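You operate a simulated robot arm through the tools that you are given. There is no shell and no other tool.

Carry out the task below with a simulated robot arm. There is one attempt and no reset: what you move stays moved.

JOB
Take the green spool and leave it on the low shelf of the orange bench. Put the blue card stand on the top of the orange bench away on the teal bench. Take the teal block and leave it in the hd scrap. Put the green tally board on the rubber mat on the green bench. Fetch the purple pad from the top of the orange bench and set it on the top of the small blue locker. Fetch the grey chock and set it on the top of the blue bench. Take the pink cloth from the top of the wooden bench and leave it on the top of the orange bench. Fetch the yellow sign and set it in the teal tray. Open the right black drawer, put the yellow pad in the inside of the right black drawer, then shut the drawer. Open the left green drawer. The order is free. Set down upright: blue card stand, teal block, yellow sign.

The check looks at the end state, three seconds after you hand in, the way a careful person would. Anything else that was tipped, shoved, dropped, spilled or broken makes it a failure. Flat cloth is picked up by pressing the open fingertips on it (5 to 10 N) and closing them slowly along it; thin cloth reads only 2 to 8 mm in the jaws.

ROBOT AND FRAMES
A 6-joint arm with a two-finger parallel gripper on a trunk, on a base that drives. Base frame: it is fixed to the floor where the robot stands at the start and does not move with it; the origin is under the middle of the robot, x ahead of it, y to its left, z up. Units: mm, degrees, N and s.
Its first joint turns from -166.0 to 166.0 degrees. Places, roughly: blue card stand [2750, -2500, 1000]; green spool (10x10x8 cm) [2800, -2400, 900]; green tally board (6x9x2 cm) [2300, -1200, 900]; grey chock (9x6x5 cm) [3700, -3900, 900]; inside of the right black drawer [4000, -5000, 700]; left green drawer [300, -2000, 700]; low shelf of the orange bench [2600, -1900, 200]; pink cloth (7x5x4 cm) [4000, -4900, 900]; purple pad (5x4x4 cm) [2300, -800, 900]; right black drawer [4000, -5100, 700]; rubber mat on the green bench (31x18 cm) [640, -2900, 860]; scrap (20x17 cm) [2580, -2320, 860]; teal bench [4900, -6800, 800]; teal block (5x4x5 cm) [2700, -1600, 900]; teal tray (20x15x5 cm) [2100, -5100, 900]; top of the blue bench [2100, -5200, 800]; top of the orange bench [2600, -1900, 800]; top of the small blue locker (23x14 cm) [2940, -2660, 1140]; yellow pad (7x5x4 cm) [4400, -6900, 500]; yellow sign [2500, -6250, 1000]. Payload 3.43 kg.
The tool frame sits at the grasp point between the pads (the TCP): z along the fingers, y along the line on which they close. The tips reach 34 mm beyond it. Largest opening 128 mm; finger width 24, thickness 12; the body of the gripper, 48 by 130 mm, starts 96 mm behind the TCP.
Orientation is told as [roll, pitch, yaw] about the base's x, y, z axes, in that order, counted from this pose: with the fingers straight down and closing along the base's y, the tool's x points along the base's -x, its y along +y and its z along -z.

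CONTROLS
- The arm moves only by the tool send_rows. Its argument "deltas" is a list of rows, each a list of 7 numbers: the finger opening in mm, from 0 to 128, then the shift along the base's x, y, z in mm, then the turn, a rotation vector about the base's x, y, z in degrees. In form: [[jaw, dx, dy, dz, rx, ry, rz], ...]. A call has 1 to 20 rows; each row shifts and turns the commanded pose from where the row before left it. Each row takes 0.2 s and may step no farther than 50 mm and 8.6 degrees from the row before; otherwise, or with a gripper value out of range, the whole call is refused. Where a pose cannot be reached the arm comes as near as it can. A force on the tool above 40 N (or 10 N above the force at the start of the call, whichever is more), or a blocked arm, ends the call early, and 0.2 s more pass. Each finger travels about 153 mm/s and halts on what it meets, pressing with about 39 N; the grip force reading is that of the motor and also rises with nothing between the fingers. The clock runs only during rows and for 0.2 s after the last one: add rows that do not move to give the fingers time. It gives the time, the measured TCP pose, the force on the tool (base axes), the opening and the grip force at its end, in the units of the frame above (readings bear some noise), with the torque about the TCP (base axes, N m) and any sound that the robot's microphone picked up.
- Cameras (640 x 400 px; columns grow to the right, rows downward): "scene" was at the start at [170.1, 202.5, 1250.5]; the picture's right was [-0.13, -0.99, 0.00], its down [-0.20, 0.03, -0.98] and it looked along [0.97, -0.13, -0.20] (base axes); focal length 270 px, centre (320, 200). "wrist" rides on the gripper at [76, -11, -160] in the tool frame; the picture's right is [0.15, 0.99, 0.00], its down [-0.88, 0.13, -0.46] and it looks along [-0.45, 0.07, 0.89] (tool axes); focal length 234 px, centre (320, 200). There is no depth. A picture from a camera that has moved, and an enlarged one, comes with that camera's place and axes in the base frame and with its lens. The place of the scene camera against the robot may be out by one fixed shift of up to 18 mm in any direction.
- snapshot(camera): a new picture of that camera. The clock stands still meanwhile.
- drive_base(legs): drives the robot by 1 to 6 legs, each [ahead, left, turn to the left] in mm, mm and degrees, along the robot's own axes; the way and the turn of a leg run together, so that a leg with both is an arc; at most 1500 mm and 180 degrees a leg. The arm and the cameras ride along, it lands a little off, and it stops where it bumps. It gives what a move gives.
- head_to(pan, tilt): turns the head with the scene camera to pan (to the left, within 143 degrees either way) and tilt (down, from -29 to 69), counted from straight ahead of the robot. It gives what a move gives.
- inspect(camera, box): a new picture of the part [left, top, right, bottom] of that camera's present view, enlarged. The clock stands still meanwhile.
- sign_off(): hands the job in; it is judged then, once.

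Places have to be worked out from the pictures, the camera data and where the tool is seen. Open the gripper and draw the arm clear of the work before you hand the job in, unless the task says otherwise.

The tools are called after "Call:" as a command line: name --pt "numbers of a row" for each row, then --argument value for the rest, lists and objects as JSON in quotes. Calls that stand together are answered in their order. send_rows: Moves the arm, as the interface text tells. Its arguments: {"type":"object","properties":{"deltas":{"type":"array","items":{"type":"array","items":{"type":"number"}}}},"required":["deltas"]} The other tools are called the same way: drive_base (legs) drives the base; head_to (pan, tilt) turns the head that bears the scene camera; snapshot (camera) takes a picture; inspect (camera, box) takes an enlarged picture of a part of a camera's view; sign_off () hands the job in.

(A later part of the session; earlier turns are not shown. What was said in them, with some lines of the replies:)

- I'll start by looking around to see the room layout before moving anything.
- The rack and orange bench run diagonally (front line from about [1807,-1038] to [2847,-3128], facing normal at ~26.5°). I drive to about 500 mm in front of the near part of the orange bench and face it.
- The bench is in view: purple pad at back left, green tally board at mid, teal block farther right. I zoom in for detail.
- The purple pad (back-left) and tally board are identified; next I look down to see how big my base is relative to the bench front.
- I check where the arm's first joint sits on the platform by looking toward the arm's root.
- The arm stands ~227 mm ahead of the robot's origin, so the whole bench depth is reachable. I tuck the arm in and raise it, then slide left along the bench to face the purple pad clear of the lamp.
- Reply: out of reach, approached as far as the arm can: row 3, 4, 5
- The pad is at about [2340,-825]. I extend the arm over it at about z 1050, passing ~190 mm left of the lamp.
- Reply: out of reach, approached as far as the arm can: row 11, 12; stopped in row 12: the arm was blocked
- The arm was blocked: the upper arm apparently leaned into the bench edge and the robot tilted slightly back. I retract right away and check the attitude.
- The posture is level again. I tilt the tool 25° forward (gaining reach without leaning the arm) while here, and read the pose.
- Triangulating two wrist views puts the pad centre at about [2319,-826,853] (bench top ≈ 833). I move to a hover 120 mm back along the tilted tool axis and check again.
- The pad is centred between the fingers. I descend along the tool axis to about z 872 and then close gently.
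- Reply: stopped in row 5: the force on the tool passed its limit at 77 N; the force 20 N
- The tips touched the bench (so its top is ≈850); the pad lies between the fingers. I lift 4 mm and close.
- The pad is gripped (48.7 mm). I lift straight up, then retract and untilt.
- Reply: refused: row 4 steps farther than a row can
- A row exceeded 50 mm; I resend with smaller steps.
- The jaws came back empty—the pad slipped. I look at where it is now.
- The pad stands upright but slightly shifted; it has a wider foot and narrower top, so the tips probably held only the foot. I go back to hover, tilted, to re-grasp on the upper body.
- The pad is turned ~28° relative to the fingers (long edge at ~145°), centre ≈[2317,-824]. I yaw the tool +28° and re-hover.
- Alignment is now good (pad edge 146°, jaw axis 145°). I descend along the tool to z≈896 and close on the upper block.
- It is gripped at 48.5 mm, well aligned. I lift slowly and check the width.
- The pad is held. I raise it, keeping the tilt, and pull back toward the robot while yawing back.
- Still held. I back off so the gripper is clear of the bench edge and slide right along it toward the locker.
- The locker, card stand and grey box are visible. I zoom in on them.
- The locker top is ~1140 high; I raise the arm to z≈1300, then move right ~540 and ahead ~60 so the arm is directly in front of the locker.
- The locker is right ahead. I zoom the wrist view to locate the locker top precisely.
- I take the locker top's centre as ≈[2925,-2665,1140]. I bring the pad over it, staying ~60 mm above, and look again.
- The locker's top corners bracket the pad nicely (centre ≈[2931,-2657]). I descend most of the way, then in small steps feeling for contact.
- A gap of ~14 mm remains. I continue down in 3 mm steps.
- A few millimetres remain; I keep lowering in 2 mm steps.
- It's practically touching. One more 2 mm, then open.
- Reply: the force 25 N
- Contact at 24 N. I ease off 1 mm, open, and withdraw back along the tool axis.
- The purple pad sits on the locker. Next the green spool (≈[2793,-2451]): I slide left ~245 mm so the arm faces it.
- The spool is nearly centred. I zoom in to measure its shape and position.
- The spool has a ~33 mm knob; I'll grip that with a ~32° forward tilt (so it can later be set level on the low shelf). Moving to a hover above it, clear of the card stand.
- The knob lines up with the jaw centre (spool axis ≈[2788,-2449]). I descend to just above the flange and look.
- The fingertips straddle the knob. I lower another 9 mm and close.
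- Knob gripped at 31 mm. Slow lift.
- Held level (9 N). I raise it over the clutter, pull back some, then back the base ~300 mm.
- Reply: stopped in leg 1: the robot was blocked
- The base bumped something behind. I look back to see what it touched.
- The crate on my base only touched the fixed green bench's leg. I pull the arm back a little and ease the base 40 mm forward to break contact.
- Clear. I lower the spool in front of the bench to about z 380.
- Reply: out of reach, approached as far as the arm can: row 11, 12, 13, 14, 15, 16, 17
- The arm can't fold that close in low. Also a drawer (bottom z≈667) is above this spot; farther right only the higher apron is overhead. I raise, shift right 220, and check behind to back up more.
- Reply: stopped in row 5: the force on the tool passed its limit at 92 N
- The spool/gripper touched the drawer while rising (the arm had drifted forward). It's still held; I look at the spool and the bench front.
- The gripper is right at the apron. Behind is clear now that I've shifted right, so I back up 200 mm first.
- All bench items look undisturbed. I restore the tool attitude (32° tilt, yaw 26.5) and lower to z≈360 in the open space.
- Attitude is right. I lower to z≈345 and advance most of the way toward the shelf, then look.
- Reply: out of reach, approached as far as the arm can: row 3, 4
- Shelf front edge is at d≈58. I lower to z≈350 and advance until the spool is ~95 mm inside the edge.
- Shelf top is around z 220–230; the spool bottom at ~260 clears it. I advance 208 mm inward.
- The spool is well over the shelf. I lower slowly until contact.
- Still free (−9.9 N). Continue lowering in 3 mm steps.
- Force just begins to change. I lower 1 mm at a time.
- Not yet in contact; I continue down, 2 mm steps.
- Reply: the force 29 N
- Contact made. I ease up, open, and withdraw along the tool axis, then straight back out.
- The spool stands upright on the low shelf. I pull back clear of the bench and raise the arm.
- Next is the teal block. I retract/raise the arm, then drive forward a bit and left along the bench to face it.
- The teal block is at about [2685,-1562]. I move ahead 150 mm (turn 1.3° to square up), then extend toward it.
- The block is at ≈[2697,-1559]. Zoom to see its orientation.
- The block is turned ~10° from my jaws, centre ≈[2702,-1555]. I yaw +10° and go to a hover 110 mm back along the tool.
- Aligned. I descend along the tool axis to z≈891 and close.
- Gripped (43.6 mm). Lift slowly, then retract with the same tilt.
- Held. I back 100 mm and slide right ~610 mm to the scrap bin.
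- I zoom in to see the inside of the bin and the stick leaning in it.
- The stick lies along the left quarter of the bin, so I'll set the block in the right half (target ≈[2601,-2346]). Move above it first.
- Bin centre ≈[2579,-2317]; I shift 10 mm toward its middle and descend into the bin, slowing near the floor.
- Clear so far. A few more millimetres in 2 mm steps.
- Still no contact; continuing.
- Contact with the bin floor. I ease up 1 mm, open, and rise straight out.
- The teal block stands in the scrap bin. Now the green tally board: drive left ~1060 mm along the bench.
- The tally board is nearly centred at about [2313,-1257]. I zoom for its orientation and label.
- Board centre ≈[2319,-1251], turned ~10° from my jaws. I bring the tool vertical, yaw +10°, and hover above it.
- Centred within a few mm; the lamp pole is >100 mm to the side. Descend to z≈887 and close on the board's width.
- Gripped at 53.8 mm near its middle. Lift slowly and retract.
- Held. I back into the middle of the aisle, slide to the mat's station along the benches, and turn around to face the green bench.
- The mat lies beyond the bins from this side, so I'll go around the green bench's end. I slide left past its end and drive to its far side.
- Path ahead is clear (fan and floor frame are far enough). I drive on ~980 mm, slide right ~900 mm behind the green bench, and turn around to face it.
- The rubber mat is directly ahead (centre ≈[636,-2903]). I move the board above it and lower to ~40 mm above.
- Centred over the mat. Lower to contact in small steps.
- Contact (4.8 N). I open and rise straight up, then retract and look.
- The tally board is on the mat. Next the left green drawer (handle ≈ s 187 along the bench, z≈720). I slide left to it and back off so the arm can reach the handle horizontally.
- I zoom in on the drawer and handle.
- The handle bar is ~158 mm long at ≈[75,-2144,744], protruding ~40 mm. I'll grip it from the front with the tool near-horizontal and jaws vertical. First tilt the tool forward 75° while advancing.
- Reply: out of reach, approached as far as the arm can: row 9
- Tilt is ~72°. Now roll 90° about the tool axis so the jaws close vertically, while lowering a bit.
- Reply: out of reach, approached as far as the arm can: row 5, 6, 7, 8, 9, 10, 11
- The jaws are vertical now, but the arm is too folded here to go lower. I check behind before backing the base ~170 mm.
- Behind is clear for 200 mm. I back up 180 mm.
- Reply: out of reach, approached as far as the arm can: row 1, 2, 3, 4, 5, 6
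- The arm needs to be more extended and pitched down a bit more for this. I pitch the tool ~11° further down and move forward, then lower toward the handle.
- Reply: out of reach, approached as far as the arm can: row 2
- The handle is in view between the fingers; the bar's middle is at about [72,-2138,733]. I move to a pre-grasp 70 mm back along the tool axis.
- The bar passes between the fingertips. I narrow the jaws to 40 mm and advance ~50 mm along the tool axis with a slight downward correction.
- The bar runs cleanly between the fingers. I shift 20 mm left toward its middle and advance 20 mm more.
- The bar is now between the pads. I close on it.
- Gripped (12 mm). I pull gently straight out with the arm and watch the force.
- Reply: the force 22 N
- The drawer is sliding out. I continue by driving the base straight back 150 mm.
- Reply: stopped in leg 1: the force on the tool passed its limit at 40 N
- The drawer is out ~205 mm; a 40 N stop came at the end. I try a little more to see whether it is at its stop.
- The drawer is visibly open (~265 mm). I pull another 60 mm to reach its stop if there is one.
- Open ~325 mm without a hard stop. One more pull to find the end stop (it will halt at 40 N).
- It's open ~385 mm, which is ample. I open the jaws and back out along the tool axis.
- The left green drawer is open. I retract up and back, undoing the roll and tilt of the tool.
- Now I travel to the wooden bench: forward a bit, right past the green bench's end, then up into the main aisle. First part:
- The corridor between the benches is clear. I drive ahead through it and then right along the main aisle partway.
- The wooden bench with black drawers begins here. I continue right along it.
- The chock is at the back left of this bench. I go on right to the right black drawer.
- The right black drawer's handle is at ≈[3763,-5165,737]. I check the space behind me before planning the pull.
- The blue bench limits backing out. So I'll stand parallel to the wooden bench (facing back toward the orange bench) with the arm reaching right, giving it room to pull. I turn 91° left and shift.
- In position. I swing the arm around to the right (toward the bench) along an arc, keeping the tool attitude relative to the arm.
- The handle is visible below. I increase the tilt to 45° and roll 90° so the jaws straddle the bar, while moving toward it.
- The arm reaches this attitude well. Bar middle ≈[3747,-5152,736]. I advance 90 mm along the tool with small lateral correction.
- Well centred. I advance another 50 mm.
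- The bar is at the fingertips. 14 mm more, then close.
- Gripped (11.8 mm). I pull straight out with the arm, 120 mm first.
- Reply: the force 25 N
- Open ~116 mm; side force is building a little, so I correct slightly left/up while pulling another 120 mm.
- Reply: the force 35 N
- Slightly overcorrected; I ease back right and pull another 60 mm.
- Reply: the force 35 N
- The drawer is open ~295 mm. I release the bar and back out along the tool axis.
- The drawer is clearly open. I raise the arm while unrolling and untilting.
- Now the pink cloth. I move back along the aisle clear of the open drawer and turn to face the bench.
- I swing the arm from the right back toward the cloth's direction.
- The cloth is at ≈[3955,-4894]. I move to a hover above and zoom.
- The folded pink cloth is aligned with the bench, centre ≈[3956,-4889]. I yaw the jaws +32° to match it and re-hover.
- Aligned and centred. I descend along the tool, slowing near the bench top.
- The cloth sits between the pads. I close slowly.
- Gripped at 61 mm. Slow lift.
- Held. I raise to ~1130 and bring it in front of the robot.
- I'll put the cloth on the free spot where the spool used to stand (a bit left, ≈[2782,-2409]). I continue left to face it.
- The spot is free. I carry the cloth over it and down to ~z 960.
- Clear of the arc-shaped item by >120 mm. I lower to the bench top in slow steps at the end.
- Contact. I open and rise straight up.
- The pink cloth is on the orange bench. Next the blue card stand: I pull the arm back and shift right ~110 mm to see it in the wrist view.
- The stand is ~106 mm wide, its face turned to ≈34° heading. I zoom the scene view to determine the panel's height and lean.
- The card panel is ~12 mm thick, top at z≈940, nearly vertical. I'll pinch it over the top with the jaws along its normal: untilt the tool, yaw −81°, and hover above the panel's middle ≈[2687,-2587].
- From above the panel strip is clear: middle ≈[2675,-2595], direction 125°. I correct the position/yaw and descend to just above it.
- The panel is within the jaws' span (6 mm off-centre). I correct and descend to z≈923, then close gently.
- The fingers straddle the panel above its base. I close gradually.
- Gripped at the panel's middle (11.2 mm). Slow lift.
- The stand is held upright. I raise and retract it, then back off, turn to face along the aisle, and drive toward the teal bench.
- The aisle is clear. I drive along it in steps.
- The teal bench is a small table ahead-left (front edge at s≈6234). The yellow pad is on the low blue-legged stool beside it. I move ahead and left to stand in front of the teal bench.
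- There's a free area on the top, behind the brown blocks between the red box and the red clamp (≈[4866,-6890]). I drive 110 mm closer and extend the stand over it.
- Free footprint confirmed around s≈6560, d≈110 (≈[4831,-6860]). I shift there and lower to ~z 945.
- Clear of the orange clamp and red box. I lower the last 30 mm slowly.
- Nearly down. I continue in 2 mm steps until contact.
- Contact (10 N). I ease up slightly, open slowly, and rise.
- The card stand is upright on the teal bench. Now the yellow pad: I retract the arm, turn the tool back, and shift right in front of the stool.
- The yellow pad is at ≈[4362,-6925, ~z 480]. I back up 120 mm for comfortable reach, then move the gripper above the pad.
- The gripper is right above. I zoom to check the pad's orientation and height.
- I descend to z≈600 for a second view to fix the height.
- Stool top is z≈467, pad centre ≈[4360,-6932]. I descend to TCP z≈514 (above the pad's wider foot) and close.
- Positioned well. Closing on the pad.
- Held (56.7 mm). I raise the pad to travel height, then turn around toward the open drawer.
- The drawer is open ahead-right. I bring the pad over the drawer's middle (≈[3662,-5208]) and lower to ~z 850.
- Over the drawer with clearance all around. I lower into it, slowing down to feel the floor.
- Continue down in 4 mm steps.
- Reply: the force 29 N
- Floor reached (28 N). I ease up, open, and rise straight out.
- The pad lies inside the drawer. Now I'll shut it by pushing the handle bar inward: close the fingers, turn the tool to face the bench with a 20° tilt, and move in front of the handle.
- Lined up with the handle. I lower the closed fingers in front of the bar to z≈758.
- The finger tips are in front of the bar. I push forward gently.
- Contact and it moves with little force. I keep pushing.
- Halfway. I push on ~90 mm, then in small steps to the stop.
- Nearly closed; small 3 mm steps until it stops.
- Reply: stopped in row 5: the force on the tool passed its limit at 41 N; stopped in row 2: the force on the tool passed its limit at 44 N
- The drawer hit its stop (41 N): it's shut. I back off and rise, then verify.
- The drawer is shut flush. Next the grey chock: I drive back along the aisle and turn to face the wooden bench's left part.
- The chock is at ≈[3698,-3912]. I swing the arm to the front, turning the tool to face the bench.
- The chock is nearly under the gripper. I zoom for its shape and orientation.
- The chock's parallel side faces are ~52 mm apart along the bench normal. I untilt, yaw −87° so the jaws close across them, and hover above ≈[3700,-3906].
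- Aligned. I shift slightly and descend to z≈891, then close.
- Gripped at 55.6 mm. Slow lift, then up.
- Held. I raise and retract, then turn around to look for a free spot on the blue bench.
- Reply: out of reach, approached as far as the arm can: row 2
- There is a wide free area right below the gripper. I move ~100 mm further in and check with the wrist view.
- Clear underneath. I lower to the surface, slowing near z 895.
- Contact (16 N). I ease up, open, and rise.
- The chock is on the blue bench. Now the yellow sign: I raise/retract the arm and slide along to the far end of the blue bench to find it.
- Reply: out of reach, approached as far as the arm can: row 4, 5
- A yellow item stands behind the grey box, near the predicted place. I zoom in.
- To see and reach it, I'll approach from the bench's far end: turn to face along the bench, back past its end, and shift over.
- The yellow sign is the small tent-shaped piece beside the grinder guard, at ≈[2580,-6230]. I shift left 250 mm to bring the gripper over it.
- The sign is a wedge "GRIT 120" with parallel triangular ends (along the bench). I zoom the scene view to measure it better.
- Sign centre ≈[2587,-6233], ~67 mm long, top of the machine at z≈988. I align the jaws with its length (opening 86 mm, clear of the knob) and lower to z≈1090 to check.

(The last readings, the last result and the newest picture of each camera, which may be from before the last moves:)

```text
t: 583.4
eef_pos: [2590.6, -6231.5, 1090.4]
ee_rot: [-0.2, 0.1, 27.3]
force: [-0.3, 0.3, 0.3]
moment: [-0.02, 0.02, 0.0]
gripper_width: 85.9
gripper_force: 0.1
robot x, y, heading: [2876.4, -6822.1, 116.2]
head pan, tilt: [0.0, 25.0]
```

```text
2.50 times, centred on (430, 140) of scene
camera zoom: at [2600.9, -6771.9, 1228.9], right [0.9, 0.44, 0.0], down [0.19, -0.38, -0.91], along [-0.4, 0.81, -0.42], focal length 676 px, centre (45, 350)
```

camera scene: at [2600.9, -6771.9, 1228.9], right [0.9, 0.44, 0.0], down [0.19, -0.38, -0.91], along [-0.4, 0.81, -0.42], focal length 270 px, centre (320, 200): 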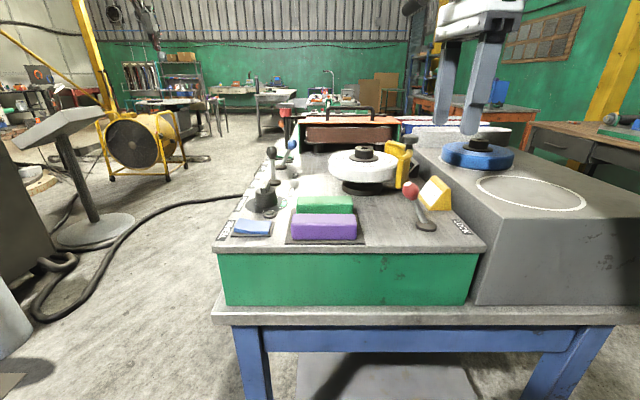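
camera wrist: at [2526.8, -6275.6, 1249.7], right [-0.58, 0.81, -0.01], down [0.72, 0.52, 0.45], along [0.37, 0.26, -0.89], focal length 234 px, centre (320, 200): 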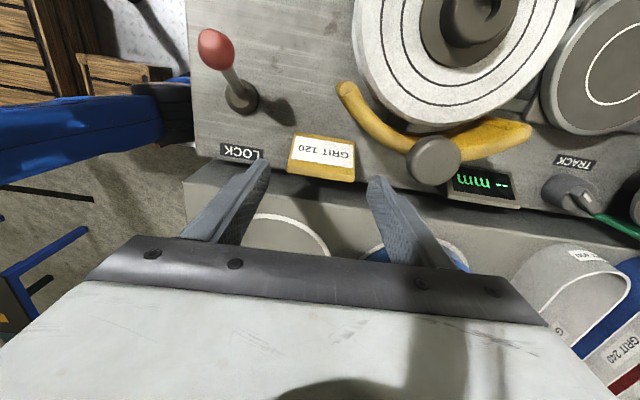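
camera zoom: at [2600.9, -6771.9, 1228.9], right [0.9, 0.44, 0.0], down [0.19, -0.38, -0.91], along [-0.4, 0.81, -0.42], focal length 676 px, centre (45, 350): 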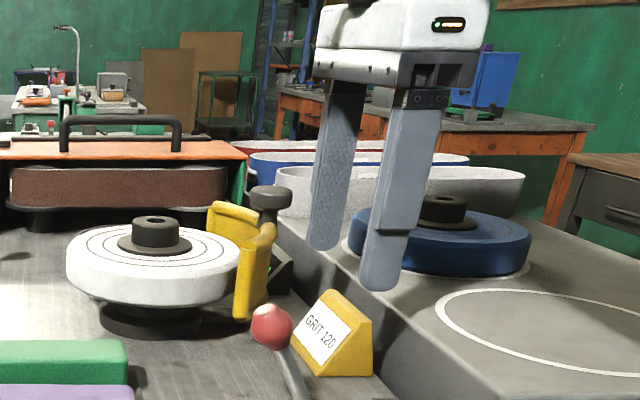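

Aligned. I shift 4 mm and descend to z≈1032 in careful steps.

Call:
send_rows --pt "86 -3.5 -1.8 -20 0 0 0" --pt "86 0 0 -15 0 0 0" --pt "86 0 0 -12 0 0 0" --pt "86 0 0 -8 0 0 0" --pt "86 0 0 -3 0 0 0" --pt "86 0 0 0 0 0 0"

Call:
inspect --camera "wrist" --box '[220, 80, 420, 240]'

Call:
inspect --camera "scene" --box '[370, 90, 490, 220]'

```text
t: 584.8
eef_pos: [2586.6, -6232.2, 1032.2]
ee_rot: [-0.3, 0.1, 27.4]
force: [-0.1, 0.0, 0.2]
moment: [0.02, 0.0, 0.04]
gripper_width: 86.0
gripper_force: 0.0
robot x, y, heading: [2878.4, -6825.6, 116.4]
head pan, tilt: [0.0, 25.0]
```

```text
2.50 times, centred on (320, 160) of wrist
camera zoom: at [2523.0, -6277.1, 1192.2], right [-0.58, 0.81, 0.0], down [0.72, 0.52, 0.45], along [0.37, 0.26, -0.89], focal length 585 px, centre (320, 300)
```

zoom: 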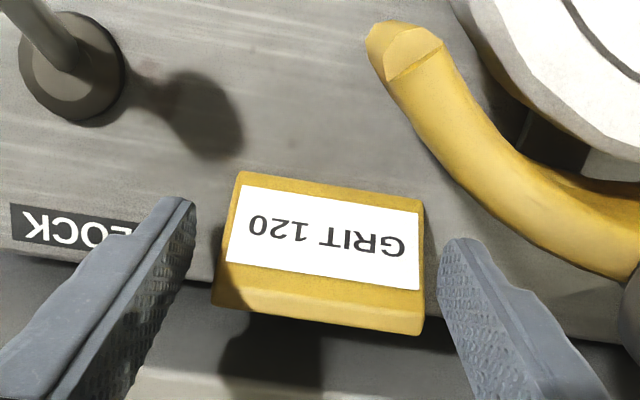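

```text
3.08 times, centred on (430, 155) of scene
camera zoom: at [2600.9, -6771.9, 1228.9], right [0.9, 0.44, 0.0], down [0.19, -0.38, -0.91], along [-0.4, 0.81, -0.42], focal length 832 px, centre (-18, 338)
```

zoom: 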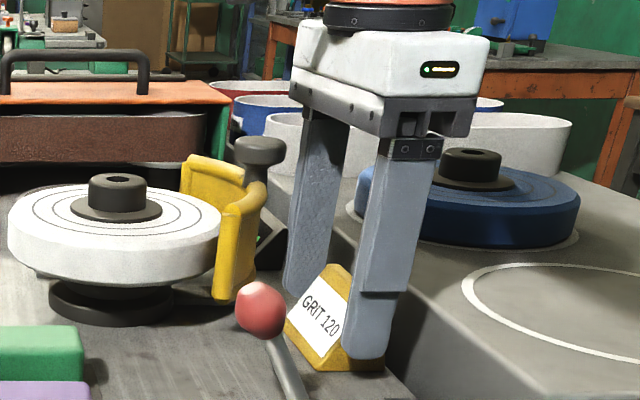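

Fingers are on both ends with the tips ~8 mm above the machine top. I close gently.

Call:
send_rows --pt "82 -1.2 2.3 0 0 0 0" --pt "76 0 0 0 0 0 0" --pt "72 0 0 0 0 0 0" --pt "68 0 0 0 0 0 0" --pt "64 0 0 0 0 0 0" --pt "56 0 0 0 0 0 0" --pt "48 0 0 0 0 0 0" --pt "48 0 0 0 0 0 0"

Call:
inspect --camera "wrist" --box '[220, 80, 420, 240]'

```text
t: 586.6
eef_pos: [2585.7, -6230.2, 1032.5]
ee_rot: [-0.2, 0.0, 27.4]
force: [-0.2, 0.9, 2.7]
moment: [0.14, 0.07, -0.01]
gripper_width: 69.0
gripper_force: 39.0
robot x, y, heading: [2876.0, -6823.8, 116.3]
head pan, tilt: [0.0, 25.0]
```

```text
2.50 times, centred on (320, 160) of wrist
camera zoom: at [2521.8, -6275.4, 1192.1], right [-0.58, 0.81, 0.0], down [0.72, 0.52, 0.45], along [0.37, 0.26, -0.89], focal length 585 px, centre (320, 300)
```

zoom: 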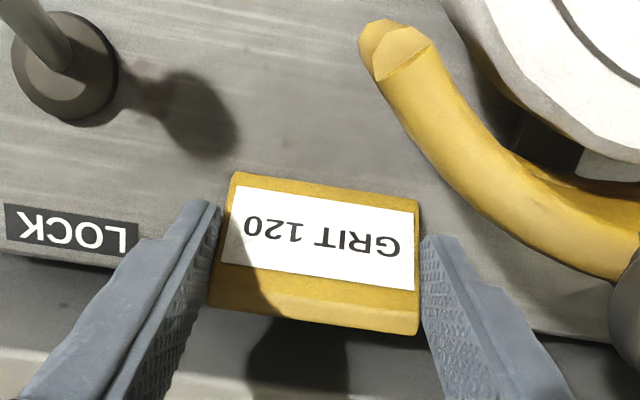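

Gripped at 69 mm. Slow vertical lift.

Call:
send_rows --pt "48 0 0 3 0 0 0" --pt "48 0 0 6 0 0 0" --pt "48 0 0 12 0 0 0" --pt "48 0 0 20 0 0 0" --pt "48 0 0 30 0 0 0" --pt "48 0 0 0 0 0 0"

Call:
snapshot --camera "wrist"

Call:
inspect --camera "scene" --box '[370, 60, 490, 220]'

```text
t: 588.0
eef_pos: [2585.2, -6231.8, 1104.8]
ee_rot: [-0.3, 0.0, 27.4]
force: [-0.3, 0.5, 0.0]
moment: [0.03, 0.0, -0.01]
gripper_width: 68.8
gripper_force: 39.2
robot x, y, heading: [2878.5, -6824.3, 116.1]
head pan, tilt: [0.0, 25.0]
```

```text
taken
camera wrist: at [2522.4, -6275.9, 1264.3], right [-0.58, 0.81, 0.0], down [0.72, 0.52, 0.45], along [0.37, 0.26, -0.89], focal length 234 px, centre (320, 200)
```

wrist: 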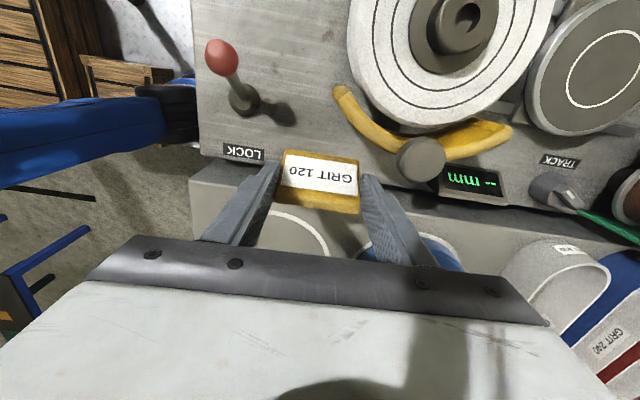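

```text
2.50 times, centred on (430, 140) of scene
camera zoom: at [2600.9, -6771.9, 1228.9], right [0.9, 0.44, 0.0], down [0.19, -0.38, -0.91], along [-0.4, 0.81, -0.42], focal length 676 px, centre (45, 350)
```

zoom: 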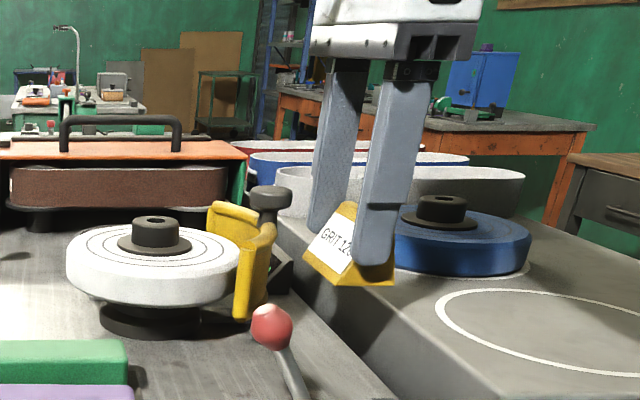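

The sign is held level. I raise it, then drive back around to the aisle side in front of the teal tray.

Call:
send_rows --pt "48 0 0 30 0 0 0" --pt "48 5 -10 30 0 0 0" --pt "48 8 -16 5 0 0 0" --pt "48 0 0 0 0 0 0"

Call:
drive_base --legs '[[0, -945, 0], [950, 0, 0], [937, 0, 0], [0, 0, 90]]'

Call:
head_to --pan 0 --tilt 25

Call:
snapshot --camera "scene"

Call:
snapshot --camera "wrist"

```text
t: 589.0
eef_pos: [2598.4, -6256.4, 1168.5]
ee_rot: [0.1, 0.1, 27.3]
force: [0.1, -0.2, 0.0]
moment: [-0.03, 0.0, -0.04]
gripper_width: 69.1
gripper_force: 38.5
robot x, y, heading: [2878.8, -6824.7, 116.4]
head pan, tilt: [0.0, 25.0]
```

```text
t: 606.6
eef_pos: [2267.9, -5053.9, 1168.0]
ee_rot: [0.1, 0.1, 118.6]
force: [0.6, -0.1, -0.6]
moment: [-0.03, 0.0, 0.0]
gripper_width: 68.8
gripper_force: 39.0
robot x, y, heading: [2832.3, -4762.7, -152.3]
head pan, tilt: [0.0, 25.0]
```

```text
t: 607.2
eef_pos: [2267.9, -5053.2, 1168.4]
ee_rot: [0.0, 0.1, 118.6]
force: [0.1, 0.5, -0.3]
moment: [0.02, -0.01, -0.01]
gripper_width: 68.9
gripper_force: 39.1
robot x, y, heading: [2831.7, -4761.4, -152.4]
head pan, tilt: [0.0, 25.0]
```

```text
taken
camera scene: at [2777.6, -5042.6, 1228.9], right [-0.46, 0.89, 0.0], down [0.38, 0.2, -0.91], along [-0.8, -0.42, -0.42], focal length 270 px, centre (320, 200)
```

scene: 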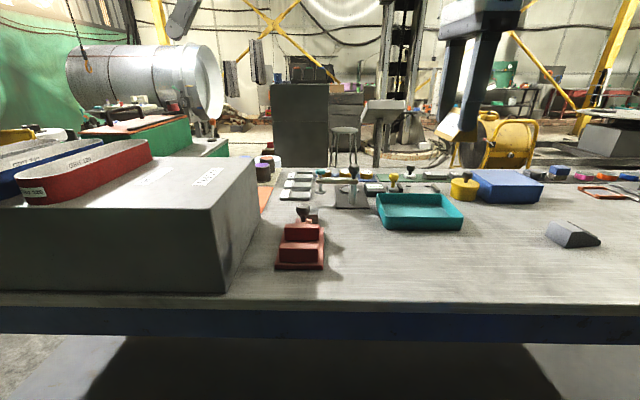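

```text
taken
camera wrist: at [2313.6, -5114.8, 1328.2], right [-0.8, -0.6, 0.0], down [-0.54, 0.71, 0.45], along [-0.27, 0.36, -0.89], focal length 234 px, centre (320, 200)
```

wrist: 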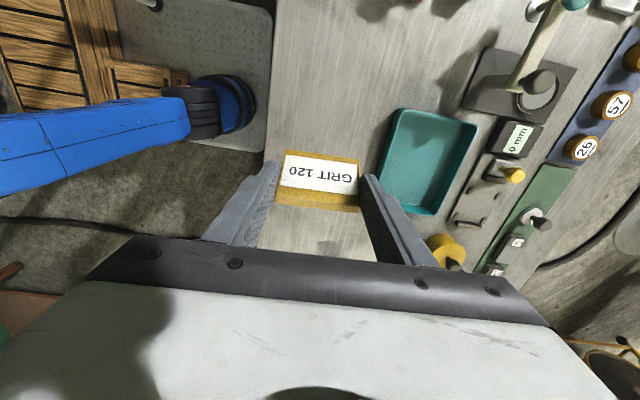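

The teal tray is empty, centre ≈[2070,-5120]. I carry the sign over it and lower to ~z 1010 to check.

Call:
send_rows --pt "48 -40 -12.4 0 0 0 0" --pt "48 -40 -12.4 0 0 0 0" --pt "48 -40 -12.4 -20 0 0 0" --pt "48 -40 -12.4 -20 0 0 0" --pt "48 -40 -12.4 -20 0 0 0" --pt "48 0 0 -45 0 0 0" --pt "48 0 0 -45 0 0 0" --pt "48 0 0 0 0 0 0"

Call:
snapshot --camera "wrist"

Call:
inspect --camera "scene" --box '[340, 110, 500, 250]'

```text
t: 609.0
eef_pos: [2068.7, -5115.9, 1016.9]
ee_rot: [0.0, 0.1, 118.6]
force: [0.6, -0.1, -0.9]
moment: [-0.02, 0.01, 0.02]
gripper_width: 68.8
gripper_force: 39.0
robot x, y, heading: [2833.6, -4762.0, -152.6]
head pan, tilt: [0.0, 25.0]
```

```text
taken
camera wrist: at [2112.4, -5177.3, 1177.9], right [-0.8, -0.6, 0.0], down [-0.54, 0.71, 0.45], along [-0.27, 0.36, -0.89], focal length 234 px, centre (320, 200)
```

wrist: 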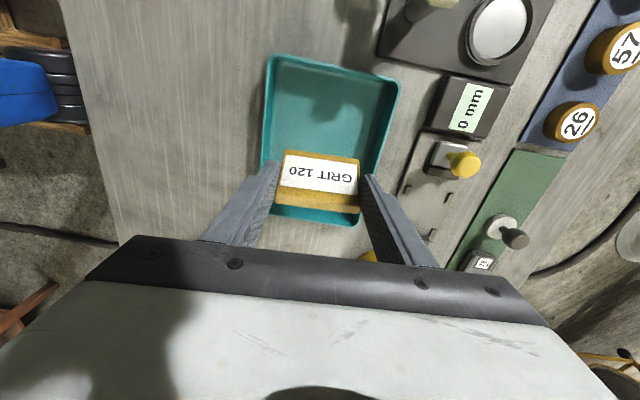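

```text
2.86 times, centred on (420, 180) of scene
camera zoom: at [2777.6, -5042.6, 1228.9], right [-0.46, 0.89, 0.0], down [0.38, 0.2, -0.91], along [-0.8, -0.42, -0.42], focal length 773 px, centre (34, 257)
```

zoom: 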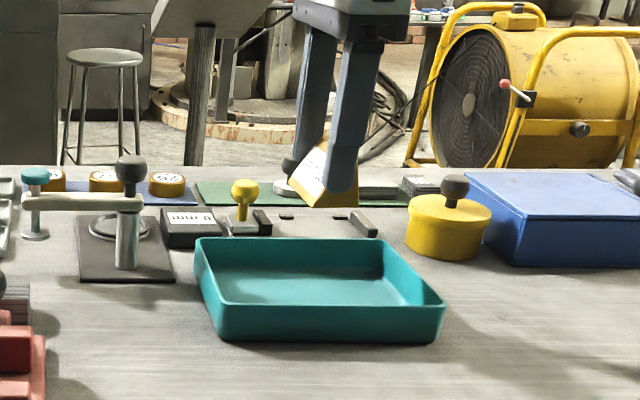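

Tray centre ≈[2065,-5115], right under the sign. I lower into the tray, slowing near the floor.

Call:
send_rows --pt "48 -2 0 -35 0 0 0" --pt "48 0 0 -35 0 0 0" --pt "48 0 0 -25 0 0 0" --pt "48 0 0 -8 0 0 0" --pt "48 0 0 -4 0 0 0" --pt "48 0 0 0 0 0 0"

Call:
inspect --camera "scene" --box '[340, 110, 500, 250]'

Call:
snapshot --camera "wrist"

```text
t: 610.5
eef_pos: [2068.1, -5115.3, 911.9]
ee_rot: [0.0, 0.1, 118.7]
force: [0.3, 0.7, -0.2]
moment: [0.02, 0.02, 0.01]
gripper_width: 68.9
gripper_force: 39.5
robot x, y, heading: [2833.1, -4762.2, -152.6]
head pan, tilt: [0.0, 25.0]
```

```text
2.86 times, centred on (420, 180) of scene
camera zoom: at [2777.6, -5042.6, 1228.9], right [-0.46, 0.89, 0.0], down [0.38, 0.2, -0.91], along [-0.8, -0.42, -0.42], focal length 773 px, centre (34, 257)
```

zoom: 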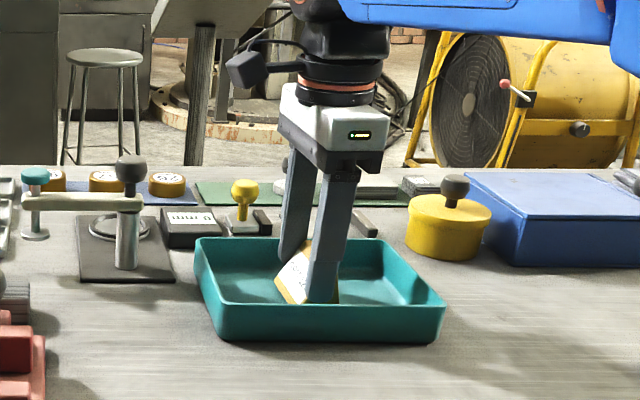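

```text
taken
camera wrist: at [2111.7, -5176.9, 1071.3], right [-0.8, -0.6, 0.0], down [-0.54, 0.71, 0.45], along [-0.27, 0.36, -0.89], focal length 234 px, centre (320, 200)
```

wrist: 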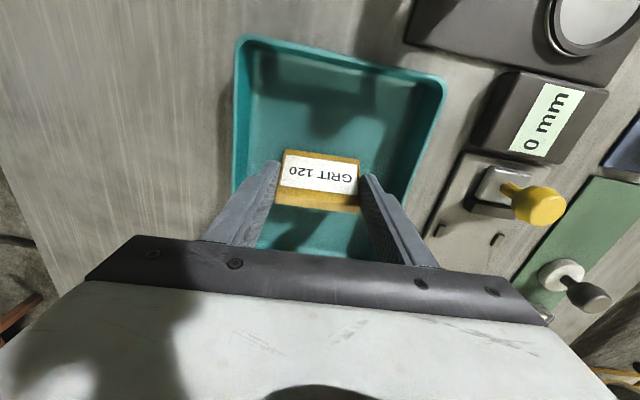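

In the tray centre. I lower the last centimetre in 2 mm steps.

Call:
send_rows --pt "48 0 0 -3 0 0 0" --pt "48 0 0 -2 0 0 0" --pt "48 0 0 0 0 0 0"

Call:
send_rows --pt "48 0 0 -2 0 0 0" --pt "48 0 0 -1 0 0 0" --pt "48 0 0 0 0 0 0"

Call:
send_rows --pt "48 0 0 -2 0 0 0" --pt "48 0 0 0 0 0 0"

```text
t: 611.2
eef_pos: [2066.6, -5114.0, 906.1]
ee_rot: [-0.1, 0.1, 118.6]
force: [0.4, 0.1, 0.3]
moment: [-0.02, 0.0, -0.03]
gripper_width: 68.8
gripper_force: 38.7
robot x, y, heading: [2835.3, -4766.8, -152.3]
head pan, tilt: [0.0, 25.0]
```

```text
t: 612.0
eef_pos: [2065.9, -5114.5, 905.3]
ee_rot: [0.0, 0.1, 118.6]
force: [-7.1, -1.4, 32.3]
moment: [0.12, 0.31, 0.03]
gripper_width: 69.3
gripper_force: 39.2
robot x, y, heading: [2832.2, -4764.3, -152.4]
head pan, tilt: [0.0, 25.0]
```

```text
t: 612.6
eef_pos: [2067.2, -5115.6, 901.8]
ee_rot: [0.1, 0.1, 118.6]
force: [-8.5, -3.2, 32.2]
moment: [-0.02, 0.38, 0.01]
gripper_width: 69.0
gripper_force: 39.4
robot x, y, heading: [2831.9, -4765.5, -152.6]
head pan, tilt: [0.0, 25.0]
```

Contact with the tray floor. I ease up 2 mm, open, and rise straight up.

Call:
send_rows --pt "48 0 0 1.5 0 0 0" --pt "48 0 0 1 0 0 0" --pt "72 0 0 0 0 0 0" --pt "80 0 0 0 0 0 0" --pt "88 0 0 0 0 0 0" --pt "88 0 0 8 0 0 0" --pt "88 0 0 25 0 0 0" --pt "88 0 0 40 0 0 0" --pt "88 0 0 40 0 0 0" --pt "88 0 0 40 0 0 0" --pt "88 0 0 40 0 0 0" --pt "88 0 0 0 0 0 0"

Call:
inspect --camera "scene" --box '[340, 110, 500, 250]'

Call:
snapshot --camera "wrist"

```text
t: 615.2
eef_pos: [2067.2, -5117.9, 1096.0]
ee_rot: [-0.1, 0.1, 118.6]
force: [0.4, -0.1, 0.3]
moment: [-0.03, 0.01, 0.0]
gripper_width: 88.0
gripper_force: 0.0
robot x, y, heading: [2834.5, -4761.4, -152.3]
head pan, tilt: [0.0, 25.0]
```

```text
2.86 times, centred on (420, 180) of scene
camera zoom: at [2777.6, -5042.6, 1228.9], right [-0.46, 0.89, 0.0], down [0.38, 0.2, -0.91], along [-0.8, -0.42, -0.42], focal length 773 px, centre (34, 257)
```

zoom: 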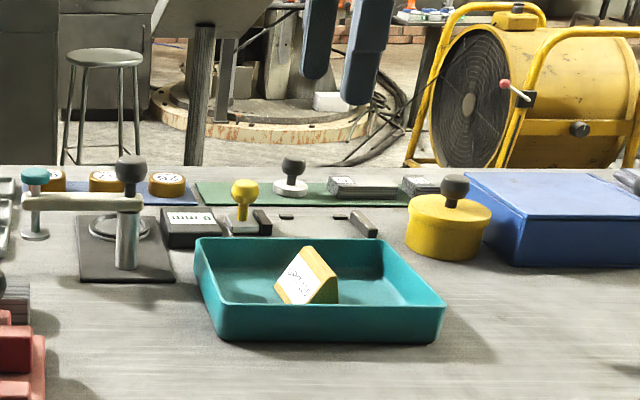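

```text
taken
camera wrist: at [2112.2, -5178.6, 1255.8], right [-0.8, -0.6, 0.0], down [-0.54, 0.71, 0.45], along [-0.27, 0.36, -0.89], focal length 234 px, centre (320, 200)
```

wrist: 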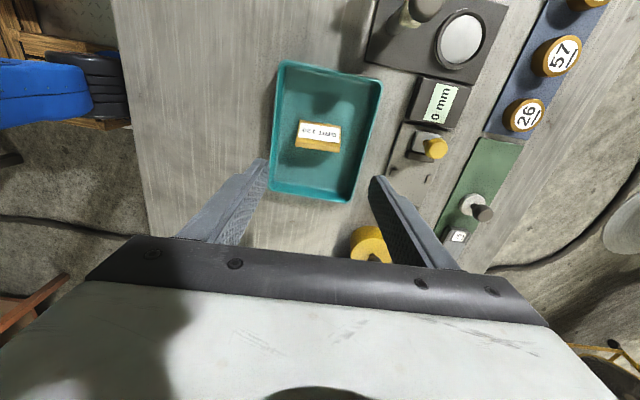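

The sign stands upright in the tray; all items are placed. I draw the arm clear of the bench and take a last look behind at the closed drawer.

Call:
send_rows --pt "100 20 6 30 0 0 0" --pt "100 40 12.4 20 0 0 0" --pt "100 40 12.4 20 0 0 0" --pt "100 40 12.4 0 0 0 0" --pt "100 40 12.4 0 0 0 0" --pt "100 20 7 0 0 0 0" --pt "100 0 0 0 0 0 0"

Call:
head_to --pan 130 --tilt 25

Call:
snapshot --camera "scene"

Call:
head_to --pan -70 --tilt 15

Call:
snapshot --camera "scene"

```text
t: 616.9
eef_pos: [2266.1, -5051.8, 1166.3]
ee_rot: [0.0, 0.2, 118.6]
force: [0.7, -0.7, 0.1]
moment: [-0.03, 0.02, -0.01]
gripper_width: 99.7
gripper_force: 0.1
robot x, y, heading: [2830.1, -4765.6, -152.3]
head pan, tilt: [0.0, 25.0]
```

```text
t: 619.0
eef_pos: [2265.7, -5052.2, 1166.2]
ee_rot: [0.0, 0.2, 118.6]
force: [0.5, 0.0, -1.4]
moment: [-0.02, -0.01, -0.01]
gripper_width: 100.1
gripper_force: 0.0
robot x, y, heading: [2831.8, -4763.5, -152.4]
head pan, tilt: [130.0, 25.0]
```

```text
taken
camera scene: at [2944.5, -5035.4, 1228.9], right [-0.38, -0.92, 0.0], down [-0.39, 0.16, -0.91], along [0.84, -0.35, -0.42], focal length 270 px, centre (320, 200)
```

scene: 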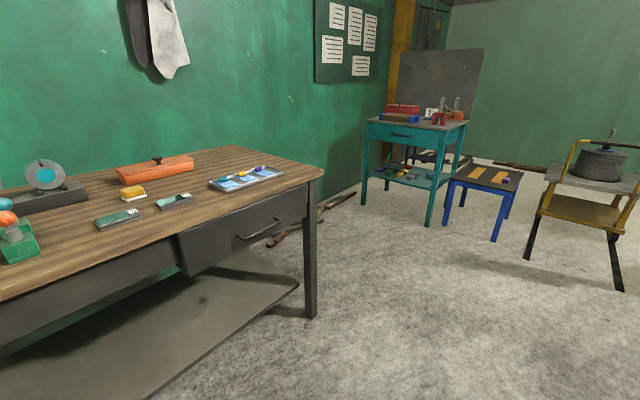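

```text
t: 621.9
eef_pos: [2266.7, -5053.0, 1166.8]
ee_rot: [0.1, 0.0, 118.6]
force: [0.1, -0.6, 0.3]
moment: [0.04, 0.03, 0.0]
gripper_width: 99.9
gripper_force: 0.0
robot x, y, heading: [2829.8, -4761.0, -152.3]
head pan, tilt: [-70.0, 15.0]
```

```text
taken
camera scene: at [2790.5, -4937.0, 1245.1], right [0.68, 0.74, 0.0], down [0.19, -0.17, -0.97], along [-0.71, 0.65, -0.26], focal length 270 px, centre (320, 200)
```

scene: 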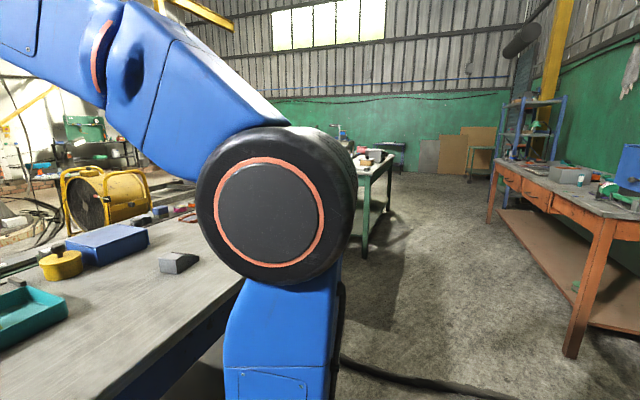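

The black drawer is flush, the stand, pads and other objects are in place, and the gripper is open and clear. I hand in the job.

Call:
sign_off

```text
The job is handed in.
```

All ten parts of the job are done and handed in. I don't know the verdict of the check yet.

| Item | Where it ended up |
|---|---|
| Green spool | Upright on the low shelf of the orange bench |
| Blue card stand | Upright on the teal bench, between the red box and the orange clamp |
| Teal block | Upright in the scrap bin |
| Green tally board | Centre of the rubber mat on the green bench |
| Purple pad | On top of the small blue locker |
| Grey chock | On top of the blue bench |
| Pink cloth | On top of the orange bench, near where the spool stood |
| Yellow sign | Upright in the teal tray |
| Yellow pad | In the right black drawer, which I pushed shut to its stop |
| Left green drawer | Pulled out about 385 mm; I did not look at it again before handing in |

There were some contacts along the way:

- **Orange bench, first reach:** The arm was blocked reaching for the purple pad, most likely against the bench's front edge. The robot tipped back slightly, and I backed off.
- **Purple pad:** It slipped out of the fingers on the first lift. I picked it up again on the second try.
- **Green bench:** Backing up with the spool, the crate on my base touched a leg of the green bench.
- **Orange bench drawer:** While I lifted the spool near the low shelf, the arm hit something under the bench front, most likely the drawer, at about 92 N.

In later pictures I saw nothing tipped, dropped or out of place. The gripper was open and clear of the benches at hand-in.
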